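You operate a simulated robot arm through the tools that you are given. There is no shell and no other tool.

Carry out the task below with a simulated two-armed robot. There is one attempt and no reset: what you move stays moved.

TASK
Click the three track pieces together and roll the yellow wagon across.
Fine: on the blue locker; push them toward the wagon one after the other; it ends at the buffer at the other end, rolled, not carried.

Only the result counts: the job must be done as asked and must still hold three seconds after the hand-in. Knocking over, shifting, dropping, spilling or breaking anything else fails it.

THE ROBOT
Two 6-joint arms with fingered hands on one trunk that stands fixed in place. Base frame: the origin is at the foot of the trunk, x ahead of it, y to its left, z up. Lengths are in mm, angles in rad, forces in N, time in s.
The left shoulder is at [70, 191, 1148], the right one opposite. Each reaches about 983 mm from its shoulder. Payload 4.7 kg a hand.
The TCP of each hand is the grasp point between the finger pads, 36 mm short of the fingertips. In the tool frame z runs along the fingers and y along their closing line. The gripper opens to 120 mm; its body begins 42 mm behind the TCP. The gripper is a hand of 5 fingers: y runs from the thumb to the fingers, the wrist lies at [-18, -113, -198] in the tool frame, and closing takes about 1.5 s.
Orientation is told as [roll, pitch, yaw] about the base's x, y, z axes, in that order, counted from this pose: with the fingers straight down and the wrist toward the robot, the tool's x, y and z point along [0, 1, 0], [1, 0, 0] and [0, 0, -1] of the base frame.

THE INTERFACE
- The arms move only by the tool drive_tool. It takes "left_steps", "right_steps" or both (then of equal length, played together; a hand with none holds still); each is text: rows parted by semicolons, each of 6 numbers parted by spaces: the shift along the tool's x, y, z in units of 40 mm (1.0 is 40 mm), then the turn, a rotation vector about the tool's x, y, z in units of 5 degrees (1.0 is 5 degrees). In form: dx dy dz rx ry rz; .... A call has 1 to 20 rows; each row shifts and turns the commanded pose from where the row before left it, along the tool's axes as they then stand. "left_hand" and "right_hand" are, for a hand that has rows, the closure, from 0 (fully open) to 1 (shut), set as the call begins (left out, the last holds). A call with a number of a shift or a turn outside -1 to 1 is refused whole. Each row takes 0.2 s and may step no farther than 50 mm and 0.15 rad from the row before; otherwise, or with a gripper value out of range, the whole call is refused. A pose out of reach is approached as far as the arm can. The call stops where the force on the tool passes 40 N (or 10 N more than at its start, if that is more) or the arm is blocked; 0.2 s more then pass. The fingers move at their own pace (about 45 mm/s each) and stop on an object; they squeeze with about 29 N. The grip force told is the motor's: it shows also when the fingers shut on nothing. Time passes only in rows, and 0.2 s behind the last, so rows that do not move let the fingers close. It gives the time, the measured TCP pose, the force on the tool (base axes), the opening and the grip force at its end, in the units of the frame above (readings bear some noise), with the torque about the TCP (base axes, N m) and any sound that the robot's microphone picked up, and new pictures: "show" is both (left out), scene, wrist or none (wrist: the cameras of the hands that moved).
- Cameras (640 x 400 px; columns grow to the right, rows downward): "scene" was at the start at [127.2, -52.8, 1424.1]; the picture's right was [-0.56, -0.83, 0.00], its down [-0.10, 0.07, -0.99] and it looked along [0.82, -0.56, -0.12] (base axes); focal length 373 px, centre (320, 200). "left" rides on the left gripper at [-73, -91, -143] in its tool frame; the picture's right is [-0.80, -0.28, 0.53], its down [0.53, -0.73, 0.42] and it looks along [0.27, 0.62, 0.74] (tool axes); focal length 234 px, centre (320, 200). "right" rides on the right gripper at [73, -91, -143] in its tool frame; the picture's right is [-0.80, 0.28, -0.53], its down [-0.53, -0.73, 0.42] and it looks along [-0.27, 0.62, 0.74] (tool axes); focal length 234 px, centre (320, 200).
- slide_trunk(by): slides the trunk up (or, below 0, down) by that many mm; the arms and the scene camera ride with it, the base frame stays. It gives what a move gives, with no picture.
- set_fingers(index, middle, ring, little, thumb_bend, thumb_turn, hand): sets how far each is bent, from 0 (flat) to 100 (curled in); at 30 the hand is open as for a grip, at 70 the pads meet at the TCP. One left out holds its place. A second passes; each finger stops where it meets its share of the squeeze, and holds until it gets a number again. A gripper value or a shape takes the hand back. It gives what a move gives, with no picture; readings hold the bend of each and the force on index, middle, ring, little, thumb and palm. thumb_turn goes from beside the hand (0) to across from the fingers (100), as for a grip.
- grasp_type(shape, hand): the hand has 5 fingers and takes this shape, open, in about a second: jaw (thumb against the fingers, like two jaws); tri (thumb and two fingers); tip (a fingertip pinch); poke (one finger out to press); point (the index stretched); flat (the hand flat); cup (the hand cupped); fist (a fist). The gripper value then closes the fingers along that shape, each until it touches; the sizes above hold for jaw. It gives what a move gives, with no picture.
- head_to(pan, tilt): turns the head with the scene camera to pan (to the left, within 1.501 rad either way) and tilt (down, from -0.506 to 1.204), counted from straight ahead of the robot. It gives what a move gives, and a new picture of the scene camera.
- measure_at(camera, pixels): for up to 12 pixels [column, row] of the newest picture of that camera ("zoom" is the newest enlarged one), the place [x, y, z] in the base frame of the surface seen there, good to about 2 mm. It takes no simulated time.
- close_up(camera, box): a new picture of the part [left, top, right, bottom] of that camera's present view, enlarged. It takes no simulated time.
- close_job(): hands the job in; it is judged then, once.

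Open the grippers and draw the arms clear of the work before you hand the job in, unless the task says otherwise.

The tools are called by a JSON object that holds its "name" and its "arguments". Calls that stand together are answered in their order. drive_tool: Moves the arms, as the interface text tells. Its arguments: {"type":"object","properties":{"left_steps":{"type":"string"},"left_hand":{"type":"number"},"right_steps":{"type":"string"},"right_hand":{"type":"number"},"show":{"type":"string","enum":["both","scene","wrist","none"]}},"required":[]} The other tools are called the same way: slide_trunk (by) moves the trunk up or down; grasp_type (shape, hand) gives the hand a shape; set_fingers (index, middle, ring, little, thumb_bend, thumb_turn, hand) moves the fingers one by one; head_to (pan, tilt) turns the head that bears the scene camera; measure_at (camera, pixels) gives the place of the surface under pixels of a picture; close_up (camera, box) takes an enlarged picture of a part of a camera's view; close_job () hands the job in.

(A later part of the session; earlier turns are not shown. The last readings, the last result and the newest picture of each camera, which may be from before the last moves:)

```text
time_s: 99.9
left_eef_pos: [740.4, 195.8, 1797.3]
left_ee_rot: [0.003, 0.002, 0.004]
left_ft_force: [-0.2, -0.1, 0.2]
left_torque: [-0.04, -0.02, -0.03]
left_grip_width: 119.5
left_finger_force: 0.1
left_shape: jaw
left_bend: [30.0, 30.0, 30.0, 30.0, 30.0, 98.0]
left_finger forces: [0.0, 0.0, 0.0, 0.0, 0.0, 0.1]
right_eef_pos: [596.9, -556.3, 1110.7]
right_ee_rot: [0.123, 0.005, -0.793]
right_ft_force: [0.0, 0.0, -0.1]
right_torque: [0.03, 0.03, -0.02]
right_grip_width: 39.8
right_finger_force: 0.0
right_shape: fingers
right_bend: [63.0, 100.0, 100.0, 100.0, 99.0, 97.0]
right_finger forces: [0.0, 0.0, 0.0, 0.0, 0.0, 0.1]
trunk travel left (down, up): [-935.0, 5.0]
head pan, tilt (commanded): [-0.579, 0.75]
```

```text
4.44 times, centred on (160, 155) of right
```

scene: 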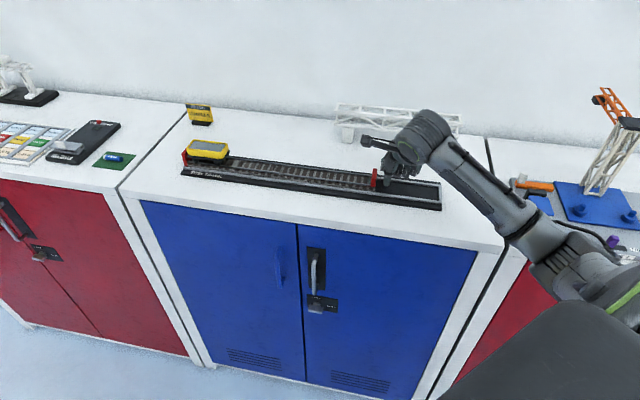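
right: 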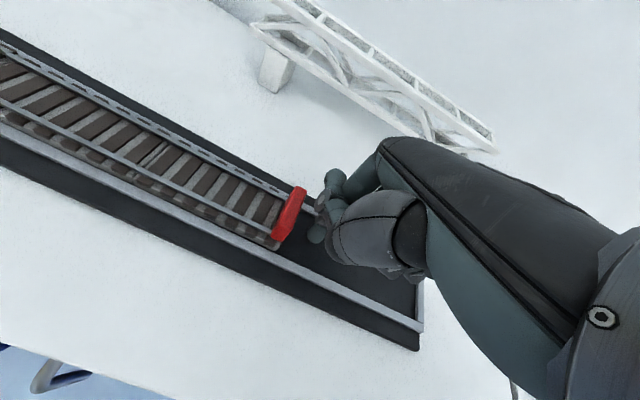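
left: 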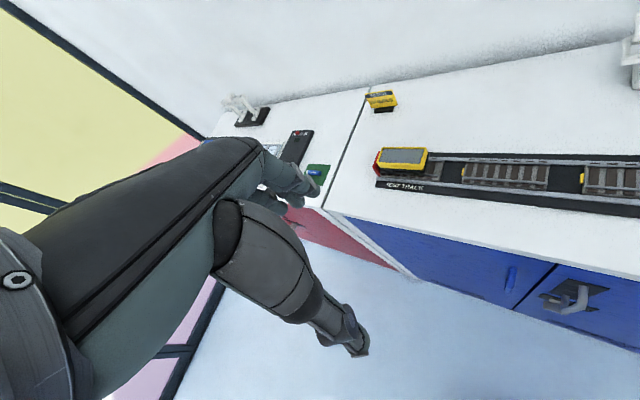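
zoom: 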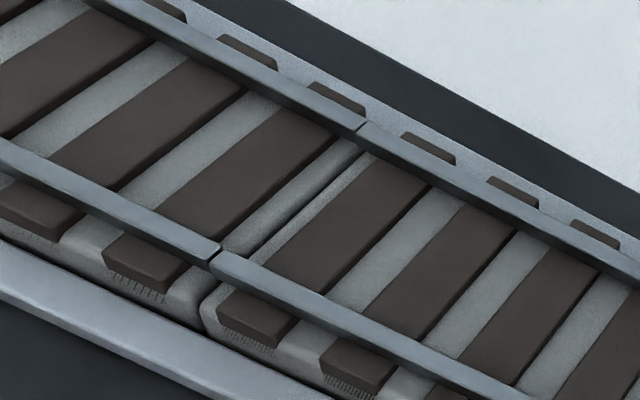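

All seams look closed. Since no click was heard, I do a gentle latch test: place the finger in front of the buffer, above the rails, and tug with only a few newtons. First up, upright, and over.

{"name": "drive_tool", "arguments": {"right_steps": "-0.06 0 -0.7 0 0 0; -0.06 0 -0.7 0 0 0; -0.02 0 -0.2 0 -0.7 0; 0 0 0 0 -0.7 0; 0.52 0 0 0 0 0; 0.52 0 0 0 0 0; 0.52 0 0 0 0 0; 0 0 0 0 0 0", "show": "both"}}

{"name": "close_up", "arguments": {"camera": "scene", "box": [320, 110, 440, 210]}}

```text
time_s: 101.7
left_eef_pos: [739.8, 197.2, 1797.0]
left_ee_rot: [0.001, 0.002, 0.003]
left_ft_force: [-0.1, -0.7, 0.1]
left_torque: [-0.01, 0.01, 0.03]
left_grip_width: 119.9
left_finger_force: 0.0
left_shape: jaw
left_bend: [30.0, 30.0, 30.0, 30.0, 30.0, 98.0]
left_finger forces: [0.1, 0.0, 0.0, 0.1, 0.0, 0.0]
right_eef_pos: [630.9, -521.0, 1172.8]
right_ee_rot: [-0.002, 0.004, -0.794]
right_ft_force: [0.1, -0.3, 1.6]
right_torque: [0.04, 0.02, -0.04]
right_grip_width: 40.0
right_finger_force: 0.0
right_shape: fingers
right_bend: [63.0, 100.0, 100.0, 100.0, 99.0, 97.0]
right_finger forces: [0.0, 0.0, 0.0, 0.0, 0.0, 0.0]
trunk travel left (down, up): [-935.0, 5.0]
head pan, tilt (commanded): [-0.579, 0.75]
```

scene: 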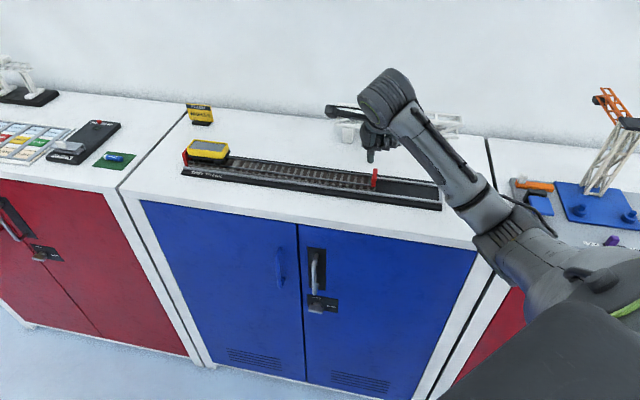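
right: 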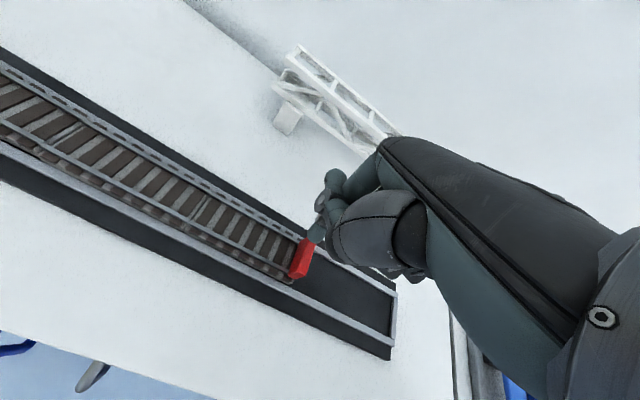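

```text
4.00 times, centred on (380, 160) of scene
```

zoom: 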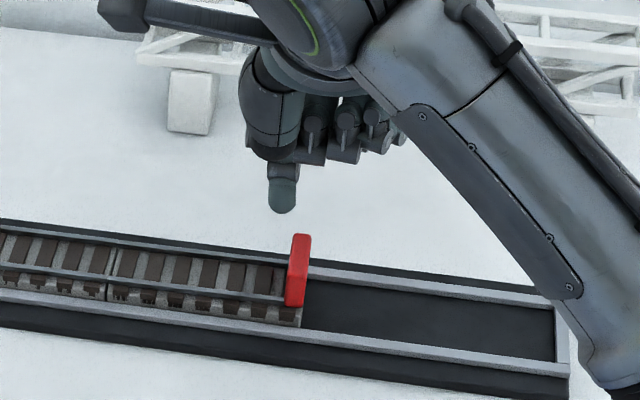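

I measure the fingertip and buffer faces.

{"name": "measure_at", "arguments": {"camera": "zoom", "pixels": [[283, 210], [271, 198], [296, 198], [284, 192], [290, 270], [294, 240], [306, 240], [303, 270], [299, 320], [285, 295], [260, 297], [106, 275]]}}

```text
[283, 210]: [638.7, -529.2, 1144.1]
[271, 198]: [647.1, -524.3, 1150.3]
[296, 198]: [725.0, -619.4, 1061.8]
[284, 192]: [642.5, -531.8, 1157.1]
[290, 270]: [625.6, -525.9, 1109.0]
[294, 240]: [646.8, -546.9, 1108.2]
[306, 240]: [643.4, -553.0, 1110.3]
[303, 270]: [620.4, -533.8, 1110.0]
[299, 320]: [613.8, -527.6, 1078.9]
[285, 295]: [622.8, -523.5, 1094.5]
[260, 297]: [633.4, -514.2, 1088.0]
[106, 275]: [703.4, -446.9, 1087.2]
```

The buffer spans s 61–71; the tip is at about 81, so I shift 8 mm further before lowering to just above the rails (TCP z≈1130).

{"name": "drive_tool", "arguments": {"right_steps": "0.2 0 0 0 0 0; 0 0 0.35 0 0 0; 0 0 0.35 0 0 0; 0 0 0.35 0 0 0; 0 0 0 0 0 0", "show": "wrist"}}

{"name": "close_up", "arguments": {"camera": "right", "box": [240, 160, 380, 300]}}

{"name": "close_up", "arguments": {"camera": "scene", "box": [320, 110, 440, 210]}}

```text
time_s: 102.9
left_eef_pos: [740.3, 199.0, 1796.5]
left_ee_rot: [-0.001, 0.0, 0.003]
left_ft_force: [-0.8, 0.0, 0.0]
left_torque: [0.04, 0.0, 0.01]
left_grip_width: 119.6
left_finger_force: 0.2
left_shape: jaw
left_bend: [30.0, 30.0, 30.0, 30.0, 30.0, 98.0]
left_finger forces: [0.1, 0.0, 0.1, 0.0, 0.1, 0.0]
right_eef_pos: [638.7, -516.2, 1129.0]
right_ee_rot: [0.0, 0.006, -0.793]
right_ft_force: [0.1, 0.1, -0.2]
right_torque: [0.02, 0.03, 0.04]
right_grip_width: 39.7
right_finger_force: 0.1
right_shape: fingers
right_bend: [63.0, 100.0, 100.0, 100.0, 99.0, 97.0]
right_finger forces: [0.0, 0.1, 0.1, 0.1, 0.0, 0.0]
trunk travel left (down, up): [-935.0, 5.0]
head pan, tilt (commanded): [-0.579, 0.75]
```

right: 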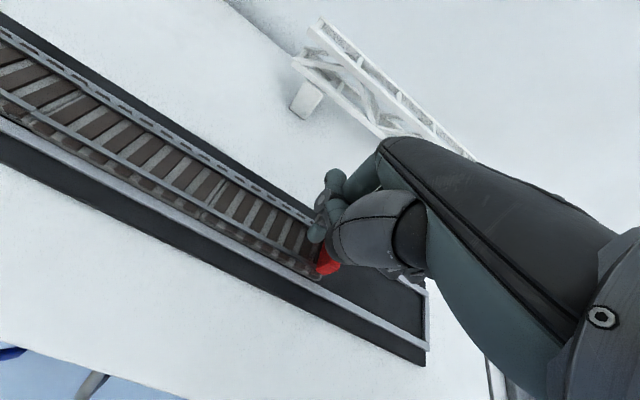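

```text
2.86 times, centred on (310, 230) of right
```

zoom: 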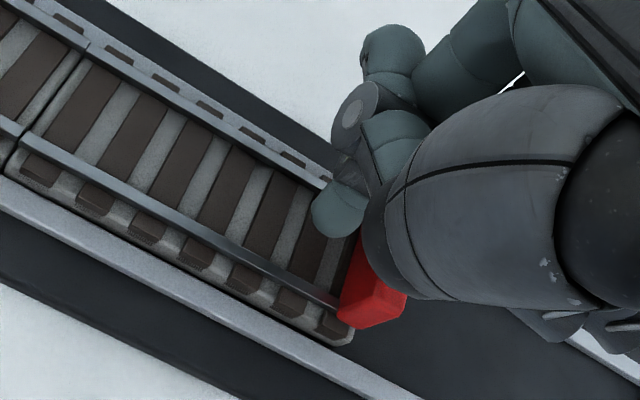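

```text
4.00 times, centred on (380, 160) of scene
```

zoom: 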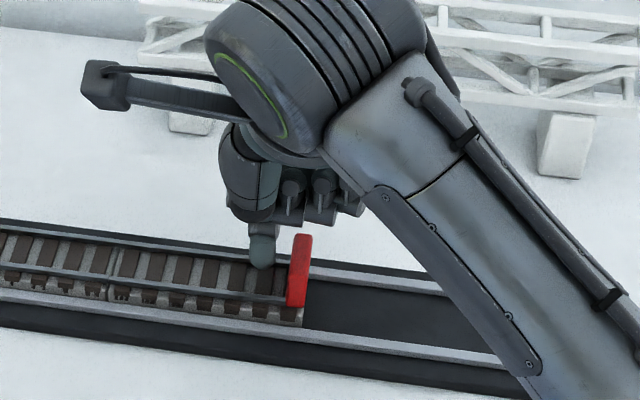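

The finger is in front of the buffer above the sleepers. I ease back toward the buffer, then tug in 1–2 mm steps watching the force.

{"name": "drive_tool", "arguments": {"right_steps": "-0.1 0 0 0 0 0; -0.1 0 0 0 0 0; -0.05 0 0 0 0 0; 0 0 0 0 0 0", "show": "none"}}

{"name": "drive_tool", "arguments": {"right_steps": "-0.05 0 0 0 0 0; 0 0 0 0 0 0", "show": "none"}}

```text
time_s: 103.9
left_eef_pos: [740.7, 198.0, 1796.8]
left_ee_rot: [0.001, 0.002, 0.003]
left_ft_force: [-0.4, 0.5, -0.1]
left_torque: [-0.01, 0.01, 0.04]
left_grip_width: 119.9
left_finger_force: 0.0
left_shape: jaw
left_bend: [30.0, 30.0, 30.0, 30.0, 30.0, 98.0]
left_finger forces: [0.1, 0.0, 0.1, 0.0, 0.0, 0.0]
right_eef_pos: [631.7, -523.2, 1129.6]
right_ee_rot: [-0.003, 0.005, -0.793]
right_ft_force: [0.7, 0.6, -1.0]
right_torque: [0.04, -0.03, 0.03]
right_grip_width: 40.1
right_finger_force: 0.8
right_shape: fingers
right_bend: [63.0, 100.0, 100.0, 100.0, 99.0, 97.0]
right_finger forces: [0.8, 0.1, 0.0, 0.0, 0.0, 0.0]
trunk travel left (down, up): [-935.0, 5.0]
head pan, tilt (commanded): [-0.579, 0.75]
```

```text
time_s: 104.5
left_eef_pos: [742.0, 200.3, 1796.3]
left_ee_rot: [-0.001, 0.001, 0.003]
left_ft_force: [0.5, 0.7, -0.4]
left_torque: [0.0, -0.02, 0.0]
left_grip_width: 119.8
left_finger_force: 0.0
left_shape: jaw
left_bend: [30.0, 30.0, 30.0, 30.0, 30.0, 98.0]
left_finger forces: [0.1, 0.0, 0.1, 0.0, 0.0, 0.0]
right_eef_pos: [629.5, -523.3, 1130.1]
right_ee_rot: [-0.001, 0.005, -0.79]
right_ft_force: [2.9, 1.3, -0.1]
right_torque: [0.09, -0.06, 0.07]
right_grip_width: 39.8
right_finger_force: 0.7
right_shape: fingers
right_bend: [63.0, 100.0, 100.0, 100.0, 99.0, 96.0]
right_finger forces: [2.8, 0.0, 0.1, 0.1, 0.0, 0.1]
trunk travel left (down, up): [-935.0, 5.0]
head pan, tilt (commanded): [-0.579, 0.75]
```

The tug reads about 3 N with little travel. I pull one more millimetre or two and check the seams for any opening.

{"name": "drive_tool", "arguments": {"right_steps": "-0.04 0 0 0 0 0; 0 0 0 0 0 0", "show": "wrist"}}

{"name": "close_up", "arguments": {"camera": "right", "box": [180, 140, 300, 230]}}

{"name": "close_up", "arguments": {"camera": "scene", "box": [265, 145, 385, 210]}}

```text
time_s: 105.1
left_eef_pos: [741.2, 199.4, 1796.6]
left_ee_rot: [0.0, 0.0, 0.003]
left_ft_force: [-0.5, 1.1, 0.7]
left_torque: [0.0, -0.01, -0.01]
left_grip_width: 119.7
left_finger_force: 0.1
left_shape: jaw
left_bend: [30.0, 30.0, 30.0, 30.0, 30.0, 98.0]
left_finger forces: [0.1, 0.0, 0.0, 0.0, 0.0, 0.0]
right_eef_pos: [628.2, -524.5, 1130.3]
right_ee_rot: [-0.002, 0.005, -0.79]
right_ft_force: [4.2, 3.1, 0.1]
right_torque: [0.12, -0.09, 0.1]
right_grip_width: 39.9
right_finger_force: 2.0
right_shape: fingers
right_bend: [63.0, 100.0, 100.0, 100.0, 99.0, 96.0]
right_finger forces: [4.8, 0.0, 0.0, 0.0, 0.1, 0.0]
trunk travel left (down, up): [-935.0, 5.0]
head pan, tilt (commanded): [-0.579, 0.75]
```

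right: 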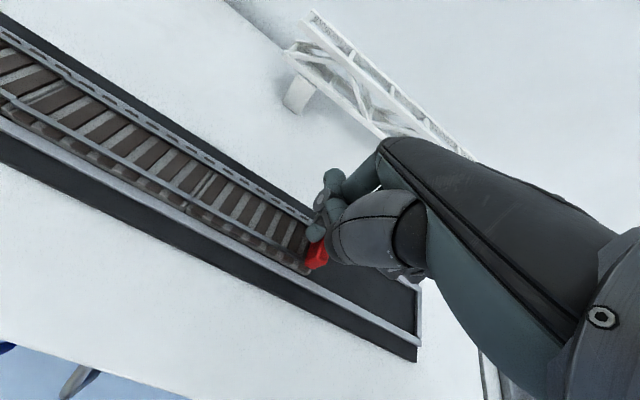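

```text
4.44 times, centred on (240, 185) of right
```

zoom: 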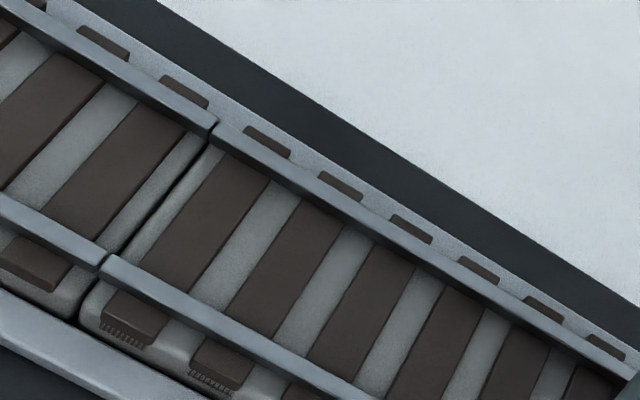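

```text
5.33 times, centred on (325, 178) of scene
```

zoom: 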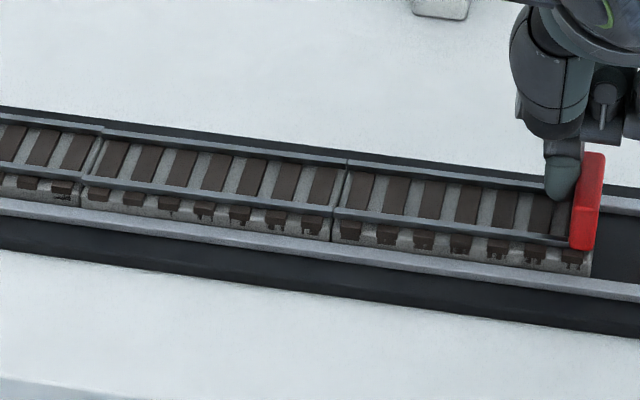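

The 2–3 seam and buffer seem shifted by about 2 mm together. I zoom on the 1–2 and station–1 seams to see where a gap opened, if any.

{"name": "close_up", "arguments": {"camera": "scene", "box": [215, 145, 295, 190]}}

{"name": "close_up", "arguments": {"camera": "scene", "box": [218, 150, 258, 180]}}

```text
8.00 times, centred on (255, 168) of scene
```

zoom: 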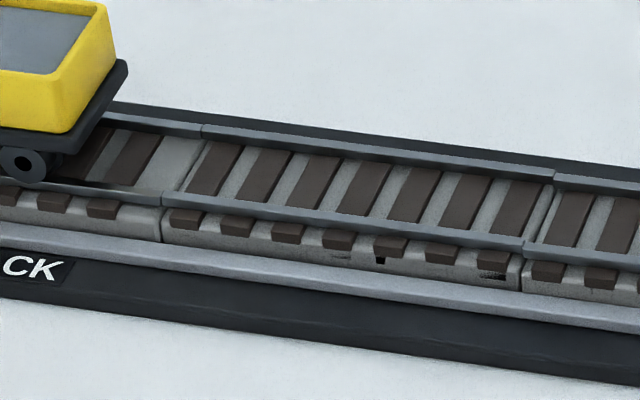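

```text
13.33 times, centred on (238, 165) of scene
```

zoom: 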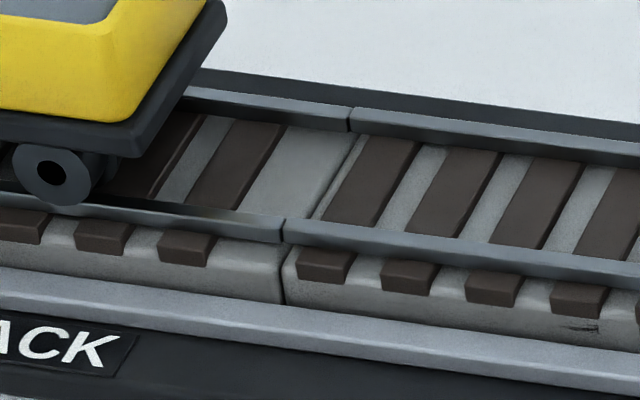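

The hand moved 3.4 mm with only 5 N, so something may have shifted. I release the finger and measure the seam positions carefully.

{"name": "drive_tool", "arguments": {"right_steps": "0.15 0 0 0 0 0; 0.15 0 0 0 0 0; 0 0 -0.5 0 0 0; 0 0 -0.5 0 0 0; 0.8 0 -0.3 0 0 0; 0.8 0 0 0 0 0; 0 0 0 0 0 0", "show": "both"}}

{"name": "close_up", "arguments": {"camera": "scene", "box": [330, 155, 390, 205]}}

{"name": "close_up", "arguments": {"camera": "scene", "box": [265, 150, 345, 200]}}

```text
time_s: 106.7
left_eef_pos: [740.0, 197.9, 1797.8]
left_ee_rot: [0.001, 0.001, 0.004]
left_ft_force: [0.3, -1.0, -0.4]
left_torque: [-0.01, -0.02, 0.01]
left_grip_width: 119.8
left_finger_force: 0.0
left_shape: jaw
left_bend: [30.0, 30.0, 30.0, 30.0, 30.0, 98.0]
left_finger forces: [0.1, 0.0, 0.1, 0.0, 0.0, 0.0]
right_eef_pos: [681.3, -472.6, 1181.4]
right_ee_rot: [-0.001, 0.007, -0.794]
right_ft_force: [-0.2, -0.1, -0.9]
right_torque: [0.01, -0.03, 0.0]
right_grip_width: 39.6
right_finger_force: 0.1
right_shape: fingers
right_bend: [63.0, 100.0, 100.0, 100.0, 99.0, 96.0]
right_finger forces: [0.1, 0.1, 0.0, 0.0, 0.1, 0.0]
trunk travel left (down, up): [-935.0, 5.0]
head pan, tilt (commanded): [-0.579, 0.75]
```

scene: 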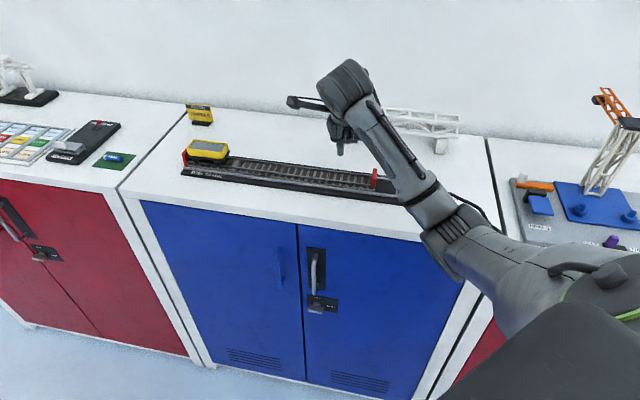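
right: 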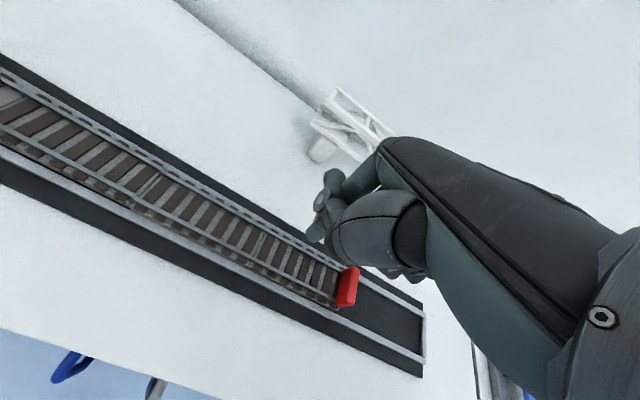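

```text
8.00 times, centred on (360, 180) of scene
```

zoom: 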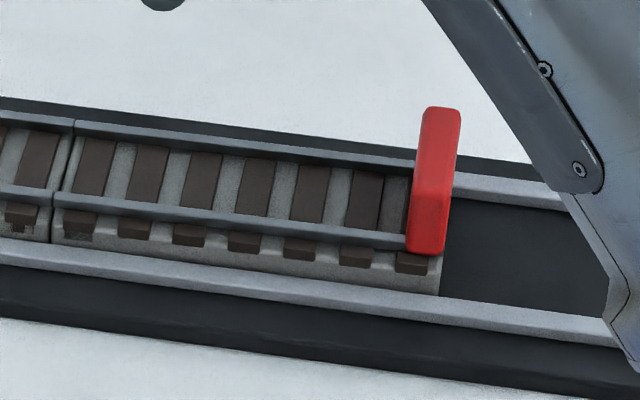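

```text
8.00 times, centred on (305, 175) of scene
```

zoom: 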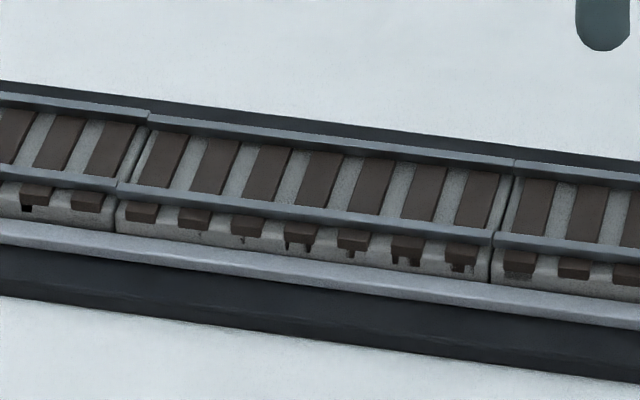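

I re-measure the buffer and seams in a fresh zoom to compare with the pre-tug numbers (buffer front s≈70.5, piece end s≈61).

{"name": "close_up", "arguments": {"camera": "scene", "box": [330, 155, 390, 205]}}

{"name": "measure_at", "arguments": {"camera": "zoom", "pixels": [[418, 185], [424, 115], [455, 120], [445, 190], [440, 275], [412, 245], [436, 285], [60, 200], [45, 195], [53, 230], [425, 150], [450, 150]]}}

{"name": "close_up", "arguments": {"camera": "right", "box": [100, 130, 220, 220]}}

{"name": "close_up", "arguments": {"camera": "right", "box": [220, 200, 320, 275]}}

```text
8.00 times, centred on (360, 180) of scene
```

zoom: 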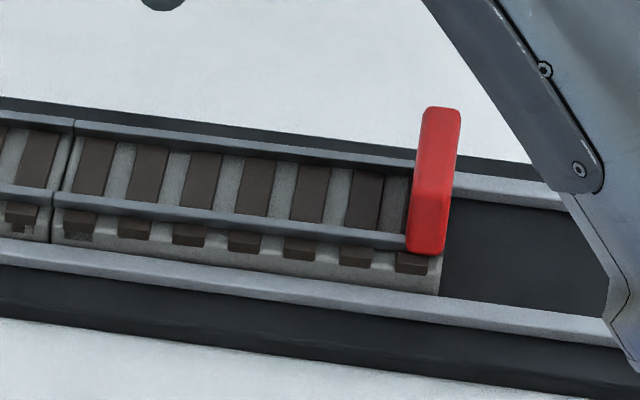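

```text
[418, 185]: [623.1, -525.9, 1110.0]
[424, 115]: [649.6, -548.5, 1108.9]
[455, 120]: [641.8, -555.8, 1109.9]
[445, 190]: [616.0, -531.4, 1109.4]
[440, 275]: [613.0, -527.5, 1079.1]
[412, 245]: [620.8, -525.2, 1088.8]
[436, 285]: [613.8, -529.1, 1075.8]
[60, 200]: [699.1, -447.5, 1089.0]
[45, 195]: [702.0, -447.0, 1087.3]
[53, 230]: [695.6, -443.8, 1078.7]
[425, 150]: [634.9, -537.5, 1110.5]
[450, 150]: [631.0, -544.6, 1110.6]
```

```text
4.44 times, centred on (160, 175) of right
```

zoom: 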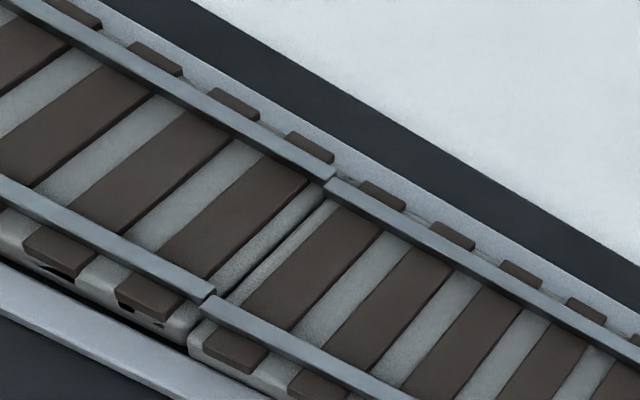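

```text
5.33 times, centred on (270, 238) of right
```

zoom: 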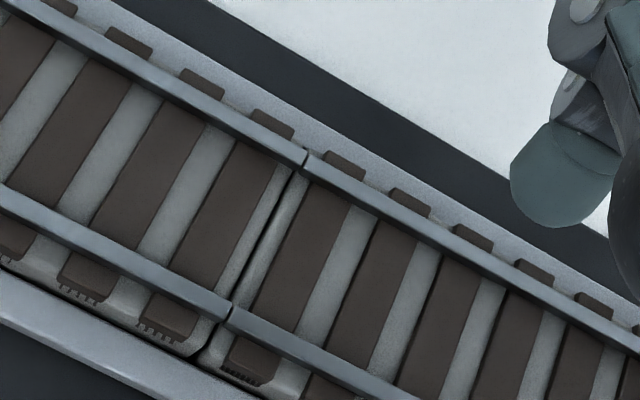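

The buffer stayed within a millimetre under the tug, so the joints hold. Now the wagon: I measure its body and the station's red stop.

{"name": "close_up", "arguments": {"camera": "scene", "box": [175, 130, 245, 185]}}

```text
7.27 times, centred on (210, 158) of scene
```

zoom: 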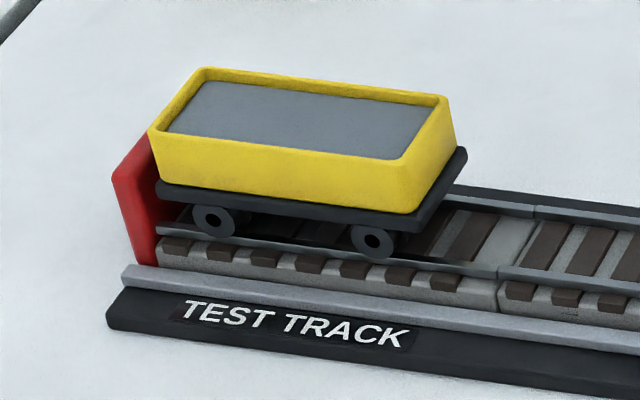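

{"name": "measure_at", "arguments": {"camera": "zoom", "pixels": [[150, 132], [205, 71], [448, 98], [400, 160], [418, 205], [155, 175], [160, 195], [420, 222], [465, 155], [115, 178], [145, 140], [280, 110]]}}

{"name": "measure_at", "arguments": {"camera": "zoom", "pixels": [[125, 200], [150, 250], [140, 165], [212, 222], [375, 240], [185, 100], [175, 130], [430, 110], [300, 180], [395, 155], [500, 270], [535, 212]]}}

```text
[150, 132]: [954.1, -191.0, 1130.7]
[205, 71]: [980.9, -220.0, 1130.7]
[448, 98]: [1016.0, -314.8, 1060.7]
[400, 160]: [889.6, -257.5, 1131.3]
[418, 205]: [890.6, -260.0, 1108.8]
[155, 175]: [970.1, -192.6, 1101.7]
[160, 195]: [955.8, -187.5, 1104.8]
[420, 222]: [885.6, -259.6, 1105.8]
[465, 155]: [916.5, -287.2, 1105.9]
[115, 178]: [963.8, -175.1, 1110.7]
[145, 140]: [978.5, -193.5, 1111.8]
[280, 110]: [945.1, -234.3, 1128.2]
```

```text
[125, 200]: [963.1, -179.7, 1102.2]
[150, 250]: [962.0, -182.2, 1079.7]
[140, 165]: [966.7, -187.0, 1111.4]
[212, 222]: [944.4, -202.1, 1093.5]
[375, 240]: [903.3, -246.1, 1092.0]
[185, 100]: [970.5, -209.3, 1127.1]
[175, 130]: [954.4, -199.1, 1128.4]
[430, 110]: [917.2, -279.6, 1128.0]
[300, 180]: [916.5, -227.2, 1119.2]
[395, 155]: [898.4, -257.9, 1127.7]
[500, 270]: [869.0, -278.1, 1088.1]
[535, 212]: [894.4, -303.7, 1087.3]
```

The tray's rear wall is at s≈539.5 (z 1108–1131) and the red stop's top is at z≈1112, so the finger must push the tray just above the stop. I rotate the hand to yaw 0 while lifting and travel toward the wagon's rear, high up.

{"name": "drive_tool", "arguments": {"right_steps": "0 0 -0.15 0 0 -1; 0 0 -0.15 0 0 -1; 0 0 -0.15 0 0 -1; 0 0 -0.15 0 0 -1; 0 0 -0.15 0 0 -1; 0 0 -0.15 0 0 -1; 0 0 -0.15 0 0 -1; 0 0 -0.15 0 0 -1; 0 0 -0.15 0 0 -1; 0.717 0.608 0 0 0 0; 0.717 0.608 0 0 0 0; 0.717 0.608 0 0 0 0; 0.717 0.608 0 0 0 0; 0.717 0.608 0 0 0 0; 0.717 0.608 0 0 0 0; 0.717 0.608 0 0 0 0; 0 0 0 0 0 0", "show": "both"}}

```text
time_s: 110.3
left_eef_pos: [741.7, 198.1, 1797.1]
left_ee_rot: [0.002, 0.002, 0.004]
left_ft_force: [0.3, -0.9, -0.2]
left_torque: [0.02, 0.01, -0.01]
left_grip_width: 119.7
left_finger_force: 0.0
left_shape: jaw
left_bend: [30.0, 30.0, 30.0, 30.0, 30.0, 98.0]
left_finger forces: [0.1, 0.0, 0.1, 0.0, 0.0, 0.1]
right_eef_pos: [854.9, -271.8, 1233.9]
right_ee_rot: [0.003, 0.005, -0.008]
right_ft_force: [0.7, -0.5, -0.6]
right_torque: [0.01, 0.0, 0.02]
right_grip_width: 39.8
right_finger_force: 0.1
right_shape: fingers
right_bend: [63.0, 100.0, 100.0, 100.0, 99.0, 96.0]
right_finger forces: [0.1, 0.1, 0.0, 0.1, 0.1, 0.1]
trunk travel left (down, up): [-935.0, 5.0]
head pan, tilt (commanded): [-0.579, 0.75]
```

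scene: 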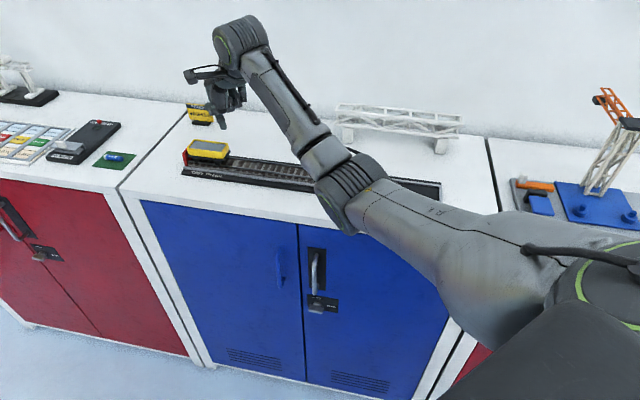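
right: 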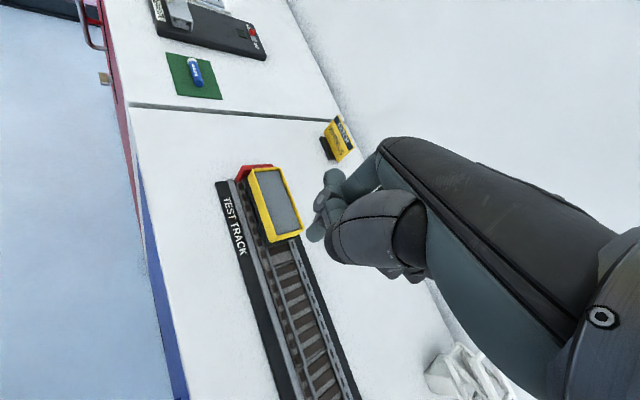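

Reach is fine here. I tip the fingers forward 20° for reach and travel to hover above the wagon's rear end (tip bottom near z 1175).

{"name": "drive_tool", "arguments": {"right_steps": "0 0 0 -1 0 0; 0 0 0 -1 0 0; 0 0 0 -1 0 0; 0 0 0 -1 0 0; 0.35 0.39 0.302 0 0 0; 0.35 0.39 0.302 0 0 0; 0.35 0.39 0.302 0 0 0; 0.35 0.39 0.302 0 0 0; 0.35 0.39 0.302 0 0 0; 0 0 0 0 0 0", "show": "both"}}

```text
time_s: 112.5
left_eef_pos: [740.7, 197.6, 1796.2]
left_ee_rot: [0.002, 0.001, 0.004]
left_ft_force: [0.4, 0.2, 1.0]
left_torque: [0.01, 0.0, 0.04]
left_grip_width: 119.8
left_finger_force: 0.1
left_shape: jaw
left_bend: [30.0, 30.0, 30.0, 30.0, 30.0, 98.0]
left_finger forces: [0.1, 0.1, 0.0, 0.0, 0.0, 0.1]
right_eef_pos: [948.7, -204.2, 1205.7]
right_ee_rot: [0.003, -0.344, -0.008]
right_ft_force: [-0.9, 0.3, -0.6]
right_torque: [-0.01, -0.02, -0.03]
right_grip_width: 39.9
right_finger_force: 0.0
right_shape: fingers
right_bend: [63.0, 100.0, 100.0, 100.0, 99.0, 96.0]
right_finger forces: [0.0, 0.0, 0.1, 0.0, 0.0, 0.1]
trunk travel left (down, up): [-935.0, 5.0]
head pan, tilt (commanded): [-0.579, 0.75]
```

scene: 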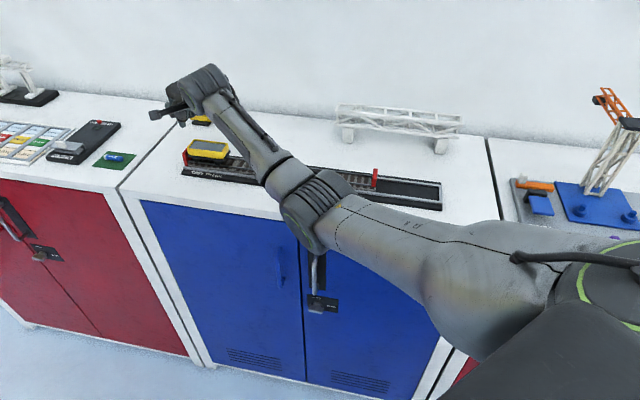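
right: 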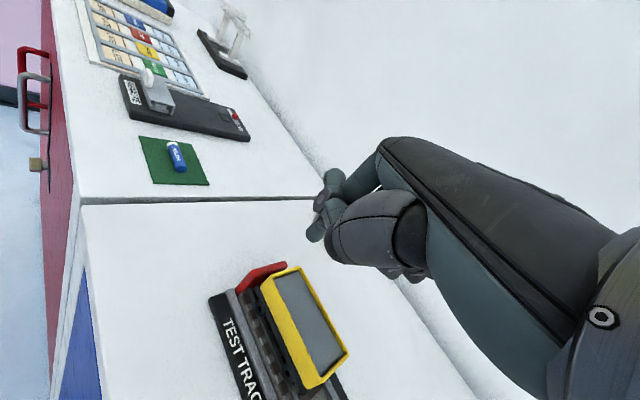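

I zoom both cameras to locate the fingertip relative to the tray's rear edge.

{"name": "close_up", "arguments": {"camera": "scene", "box": [150, 60, 250, 190]}}

{"name": "close_up", "arguments": {"camera": "right", "box": [200, 150, 380, 400]}}

```text
3.08 times, centred on (200, 125) of scene
```

zoom: 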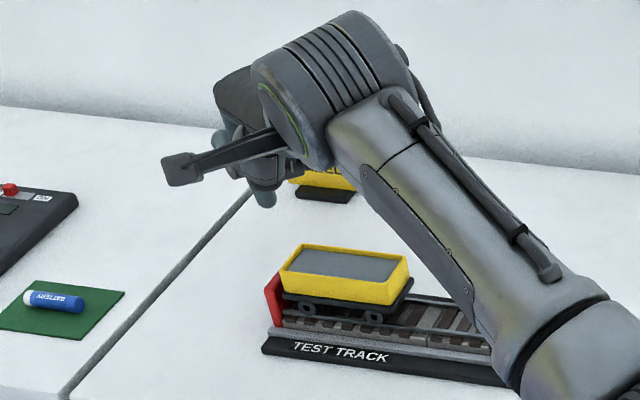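

```text
1.60 times, centred on (290, 275) of right
```

zoom: 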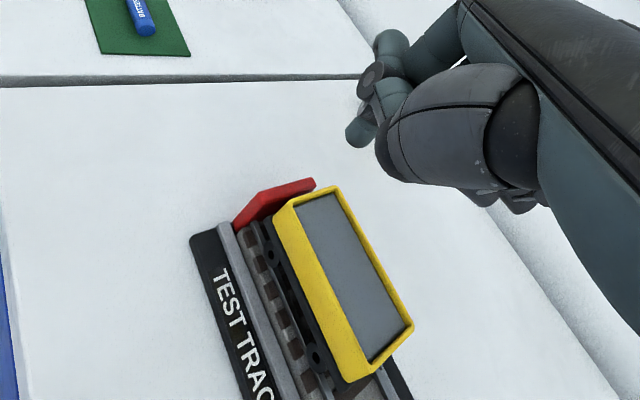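

I measure the fingertip in both views.

{"name": "measure_at", "arguments": {"camera": "zoom", "pixels": [[358, 140], [350, 132], [368, 130], [362, 122], [300, 190], [335, 188], [280, 205], [314, 183]]}}

{"name": "measure_at", "arguments": {"camera": "scene", "pixels": [[236, 124], [235, 126], [237, 122], [234, 124], [238, 125]]}}

```text
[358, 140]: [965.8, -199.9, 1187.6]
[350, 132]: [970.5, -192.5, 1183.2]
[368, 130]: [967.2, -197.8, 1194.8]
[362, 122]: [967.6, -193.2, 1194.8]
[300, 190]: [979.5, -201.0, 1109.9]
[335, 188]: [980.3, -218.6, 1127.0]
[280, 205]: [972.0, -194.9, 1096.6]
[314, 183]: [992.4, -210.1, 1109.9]
```

```text
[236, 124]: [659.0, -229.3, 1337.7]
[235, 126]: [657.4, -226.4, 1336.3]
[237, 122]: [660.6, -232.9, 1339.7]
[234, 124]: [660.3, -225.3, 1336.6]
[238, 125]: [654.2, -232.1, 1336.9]
```

The tip is at s≈548, t≈829, z bottom ≈1177. I shift about 6 mm rearward along the track for clearance and descend 40 mm, then check again.

{"name": "drive_tool", "arguments": {"right_steps": "0.1125 0.106 0.038 0 0 0; 0 -0.0855 0.235 0 0 0; 0 -0.0855 0.235 0 0 0; 0 -0.0855 0.235 0 0 0; 0 -0.0855 0.235 0 0 0; 0 0 0 0 0 0", "show": "wrist"}}

{"name": "close_up", "arguments": {"camera": "right", "box": [240, 190, 360, 310]}}

{"name": "close_up", "arguments": {"camera": "scene", "box": [150, 100, 230, 180]}}

```text
time_s: 113.9
left_eef_pos: [741.6, 198.4, 1797.1]
left_ee_rot: [0.002, 0.001, 0.004]
left_ft_force: [-0.3, 0.1, -0.1]
left_torque: [-0.02, 0.0, 0.03]
left_grip_width: 119.8
left_finger_force: 0.0
left_shape: jaw
left_bend: [30.0, 30.0, 30.0, 30.0, 30.0, 98.0]
left_finger forces: [0.1, 0.0, 0.0, 0.0, 0.0, 0.0]
right_eef_pos: [952.1, -197.5, 1164.2]
right_ee_rot: [0.002, -0.343, -0.009]
right_ft_force: [0.5, -0.3, 1.1]
right_torque: [0.01, 0.0, 0.02]
right_grip_width: 39.7
right_finger_force: 0.0
right_shape: fingers
right_bend: [63.0, 100.0, 100.0, 100.0, 99.0, 96.0]
right_finger forces: [0.1, 0.1, 0.0, 0.0, 0.0, 0.1]
trunk travel left (down, up): [-935.0, 5.0]
head pan, tilt (commanded): [-0.579, 0.75]
```

right: 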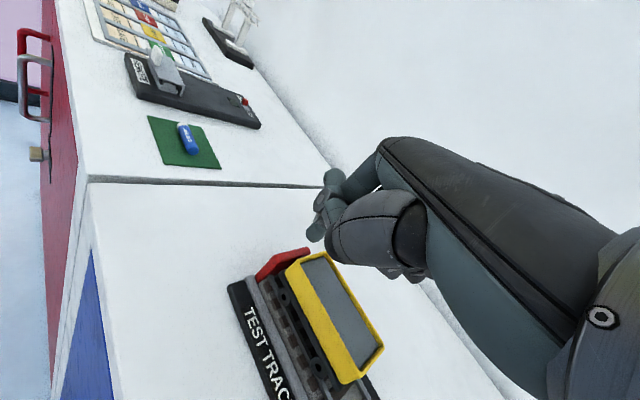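

```text
3.33 times, centred on (300, 250) of right
```

zoom: 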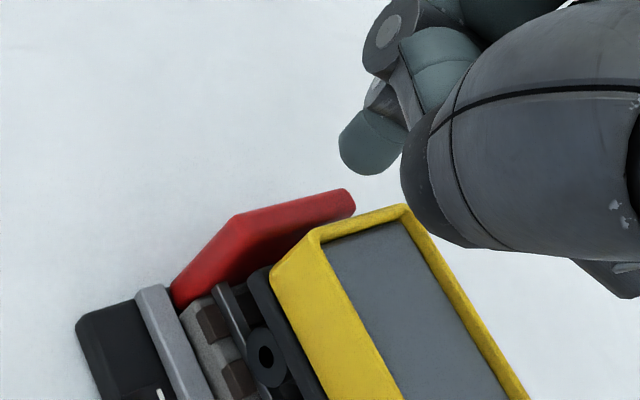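

```text
5.00 times, centred on (190, 140) of scene
```

zoom: 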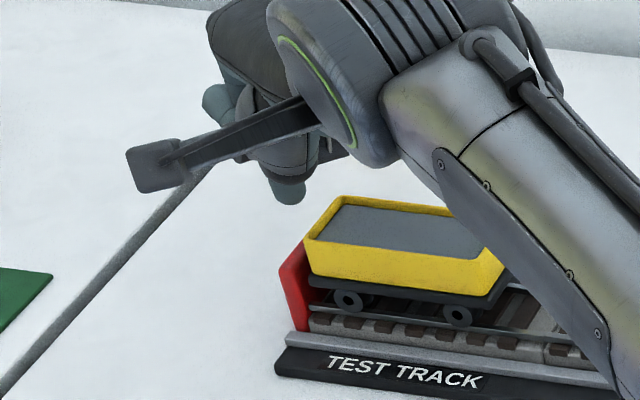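

I measure the fingertip in this scene zoom against the tray and stop.

{"name": "measure_at", "arguments": {"camera": "zoom", "pixels": [[288, 201], [274, 188], [303, 187], [288, 188], [307, 240], [312, 232], [332, 202], [295, 258], [285, 270], [305, 245]]}}

```text
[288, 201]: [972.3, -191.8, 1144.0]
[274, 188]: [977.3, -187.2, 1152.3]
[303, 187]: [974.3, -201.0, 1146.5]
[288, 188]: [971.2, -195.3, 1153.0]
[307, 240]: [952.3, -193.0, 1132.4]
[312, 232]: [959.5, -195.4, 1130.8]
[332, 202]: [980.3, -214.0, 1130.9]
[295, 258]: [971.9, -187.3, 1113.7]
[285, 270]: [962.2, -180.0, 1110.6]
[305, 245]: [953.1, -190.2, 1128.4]
```

The tip is at s≈552, the tray's rear at s≈540, and the stop's top at z≈1111. I shift 4 mm further back and descend 20 mm so the tip sits just above the stop, behind the tray wall.

{"name": "drive_tool", "arguments": {"right_steps": "0.0707 0.0664 0.024 0 0 0; 0 -0.0855 0.235 0 0 0; 0 -0.0855 0.235 0 0 0; 0 0 0 0 0 0", "show": "wrist"}}

{"name": "close_up", "arguments": {"camera": "right", "box": [250, 190, 370, 290]}}

{"name": "close_up", "arguments": {"camera": "scene", "box": [165, 115, 225, 175]}}

```text
time_s: 114.9
left_eef_pos: [741.2, 199.6, 1795.8]
left_ee_rot: [0.001, 0.0, 0.004]
left_ft_force: [0.2, 1.1, 0.6]
left_torque: [0.0, -0.02, -0.02]
left_grip_width: 119.6
left_finger_force: 0.1
left_shape: jaw
left_bend: [30.0, 30.0, 30.0, 30.0, 30.0, 98.0]
left_finger forces: [0.0, 0.1, 0.1, 0.0, 0.0, 0.0]
right_eef_pos: [954.9, -193.2, 1145.7]
right_ee_rot: [0.003, -0.343, -0.007]
right_ft_force: [0.7, 0.1, -0.1]
right_torque: [0.03, 0.03, 0.01]
right_grip_width: 39.8
right_finger_force: 0.0
right_shape: fingers
right_bend: [63.0, 100.0, 100.0, 100.0, 99.0, 96.0]
right_finger forces: [0.0, 0.1, 0.0, 0.1, 0.0, 0.1]
trunk travel left (down, up): [-935.0, 5.0]
head pan, tilt (commanded): [-0.579, 0.75]
```

right: 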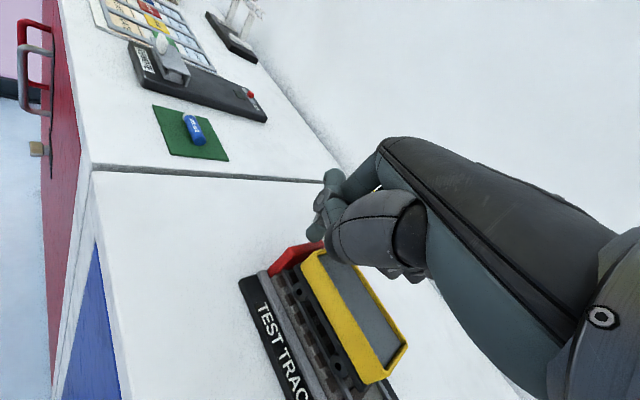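

```text
4.00 times, centred on (310, 240) of right
```

zoom: 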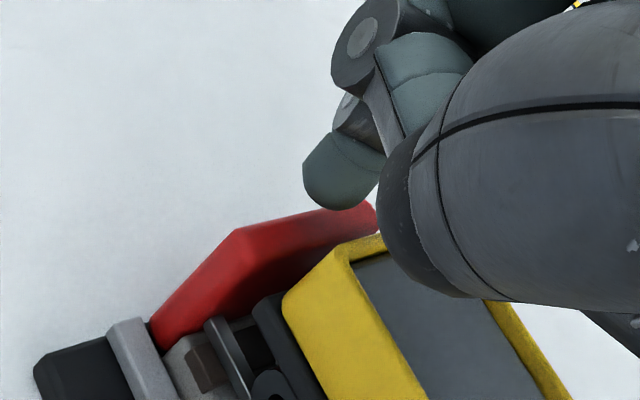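

```text
6.67 times, centred on (195, 145) of scene
```

zoom: 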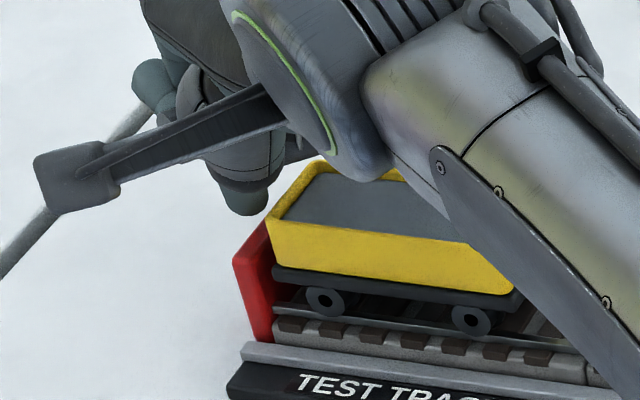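

The tip is close above the stop, next to the tray corner. I measure its lowest and side points before the final few millimetres.

{"name": "measure_at", "arguments": {"camera": "zoom", "pixels": [[247, 213], [226, 200], [267, 200], [247, 200], [245, 195], [272, 225], [262, 235], [285, 215], [240, 260], [310, 165]]}}

{"name": "measure_at", "arguments": {"camera": "right", "pixels": [[335, 241], [327, 233], [340, 235], [338, 228], [330, 240], [345, 250], [355, 249]]}}

```text
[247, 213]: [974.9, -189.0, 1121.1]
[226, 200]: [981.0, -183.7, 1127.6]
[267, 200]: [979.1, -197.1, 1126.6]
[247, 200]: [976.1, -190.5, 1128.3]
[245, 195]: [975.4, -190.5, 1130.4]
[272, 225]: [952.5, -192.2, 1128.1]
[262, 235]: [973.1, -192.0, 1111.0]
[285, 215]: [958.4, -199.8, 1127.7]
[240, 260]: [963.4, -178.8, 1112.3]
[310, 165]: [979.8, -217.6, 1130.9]
```

```text
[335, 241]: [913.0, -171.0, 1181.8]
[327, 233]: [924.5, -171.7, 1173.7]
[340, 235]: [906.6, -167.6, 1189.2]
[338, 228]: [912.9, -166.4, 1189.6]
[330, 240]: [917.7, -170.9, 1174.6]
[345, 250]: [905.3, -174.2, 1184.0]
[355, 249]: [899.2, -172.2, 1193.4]
```

The tip (bottom z≈1120, s≈558) is clear behind the tray (s 540). I lower 3 mm and push in −u with 8 mm rows to start the wagon rolling.

{"name": "drive_tool", "arguments": {"right_steps": "0 -0.0257 0.0705 0 0 0; -0.1414 -0.1329 -0.0484 0 0 0; -0.1414 -0.1329 -0.0484 0 0 0; -0.1414 -0.1329 -0.0484 0 0 0; -0.1414 -0.1329 -0.0484 0 0 0; 0 0 0 0 0 0", "show": "both"}}

{"name": "close_up", "arguments": {"camera": "scene", "box": [165, 115, 265, 185]}}

```text
time_s: 116.3
left_eef_pos: [740.9, 198.4, 1796.3]
left_ee_rot: [0.002, 0.003, 0.004]
left_ft_force: [0.5, -0.3, -0.6]
left_torque: [0.04, 0.03, -0.01]
left_grip_width: 120.0
left_finger_force: 0.0
left_shape: jaw
left_bend: [30.0, 30.0, 30.0, 30.0, 30.0, 98.0]
left_finger forces: [0.1, 0.1, 0.0, 0.0, 0.0, 0.0]
right_eef_pos: [934.1, -216.4, 1143.0]
right_ee_rot: [0.003, -0.343, -0.008]
right_ft_force: [-0.2, 0.5, 0.3]
right_torque: [-0.02, -0.01, 0.01]
right_grip_width: 39.7
right_finger_force: 0.0
right_shape: fingers
right_bend: [63.0, 100.0, 100.0, 100.0, 99.0, 96.0]
right_finger forces: [0.0, 0.0, 0.0, 0.0, 0.0, 0.0]
trunk travel left (down, up): [-935.0, 5.0]
head pan, tilt (commanded): [-0.579, 0.75]
```

scene: 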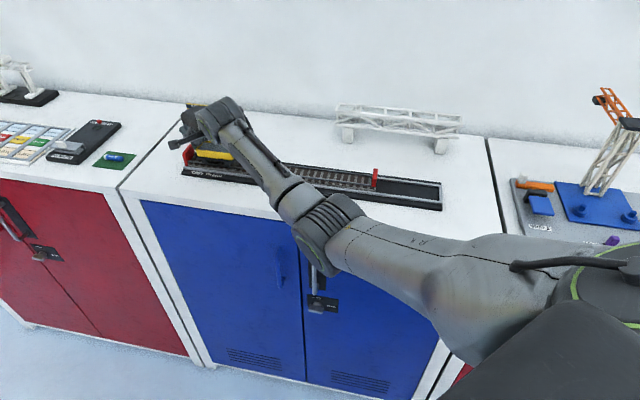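
right: 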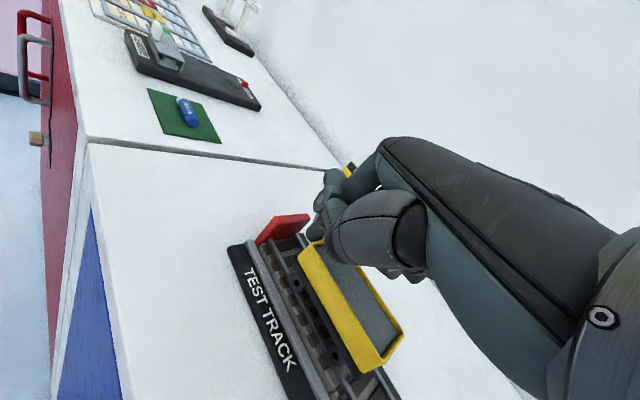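

```text
5.71 times, centred on (215, 150) of scene
```

zoom: 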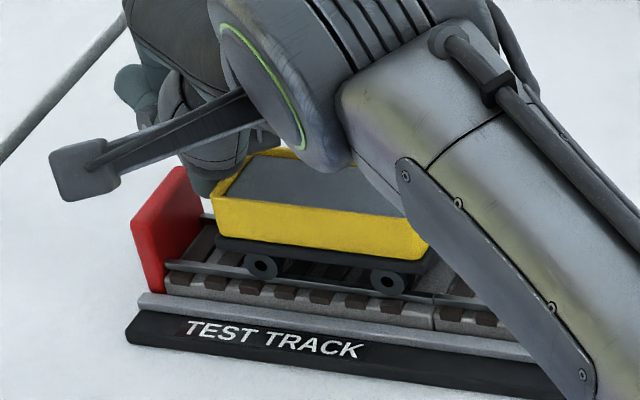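

The wagon is rolling ahead of the finger with negligible force. I continue in 10 mm rows along −u.

{"name": "drive_tool", "arguments": {"right_steps": "-0.1768 -0.1661 -0.0605 0 0 0; -0.1768 -0.1661 -0.0605 0 0 0; -0.1768 -0.1661 -0.0605 0 0 0; -0.1768 -0.1661 -0.0605 0 0 0; -0.1768 -0.1661 -0.0605 0 0 0; -0.1768 -0.1661 -0.0605 0 0 0; -0.1768 -0.1661 -0.0605 0 0 0; -0.1768 -0.1661 -0.0605 0 0 0; 0 0 0 0 0 0", "show": "both"}}

{"name": "close_up", "arguments": {"camera": "scene", "box": [175, 115, 305, 200]}}

```text
time_s: 118.3
left_eef_pos: [741.4, 198.6, 1796.8]
left_ee_rot: [0.001, 0.001, 0.003]
left_ft_force: [0.2, 0.0, -0.6]
left_torque: [0.03, -0.01, 0.01]
left_grip_width: 119.6
left_finger_force: 0.1
left_shape: jaw
left_bend: [30.0, 30.0, 30.0, 30.0, 30.0, 98.0]
left_finger forces: [0.0, 0.1, 0.0, 0.0, 0.1, 0.0]
right_eef_pos: [876.9, -274.8, 1141.7]
right_ee_rot: [0.002, -0.345, -0.006]
right_ft_force: [0.1, 0.2, 0.1]
right_torque: [0.0, -0.02, 0.02]
right_grip_width: 39.7
right_finger_force: 0.1
right_shape: fingers
right_bend: [63.0, 100.0, 100.0, 100.0, 99.0, 96.0]
right_finger forces: [0.0, 0.0, 0.0, 0.1, 0.1, 0.1]
trunk travel left (down, up): [-935.0, 5.0]
head pan, tilt (commanded): [-0.579, 0.75]
```

scene: 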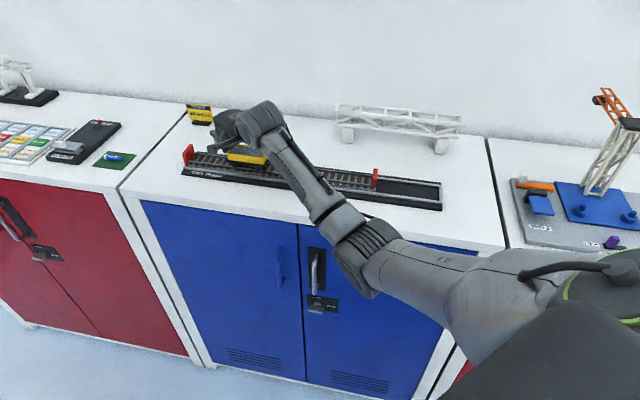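
right: 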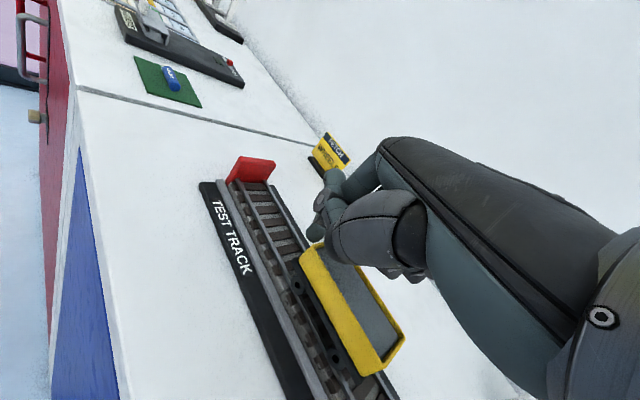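

```text
4.71 times, centred on (240, 158) of scene
```

zoom: 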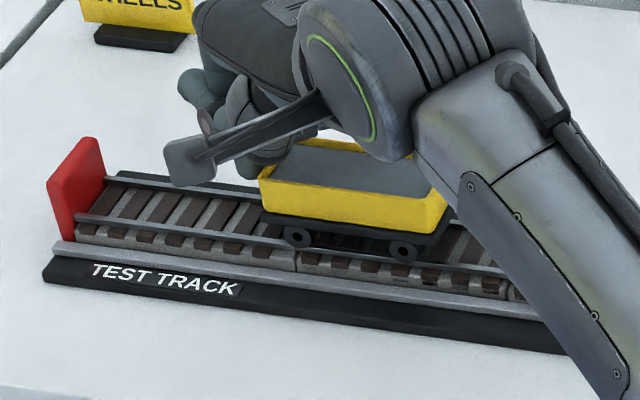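

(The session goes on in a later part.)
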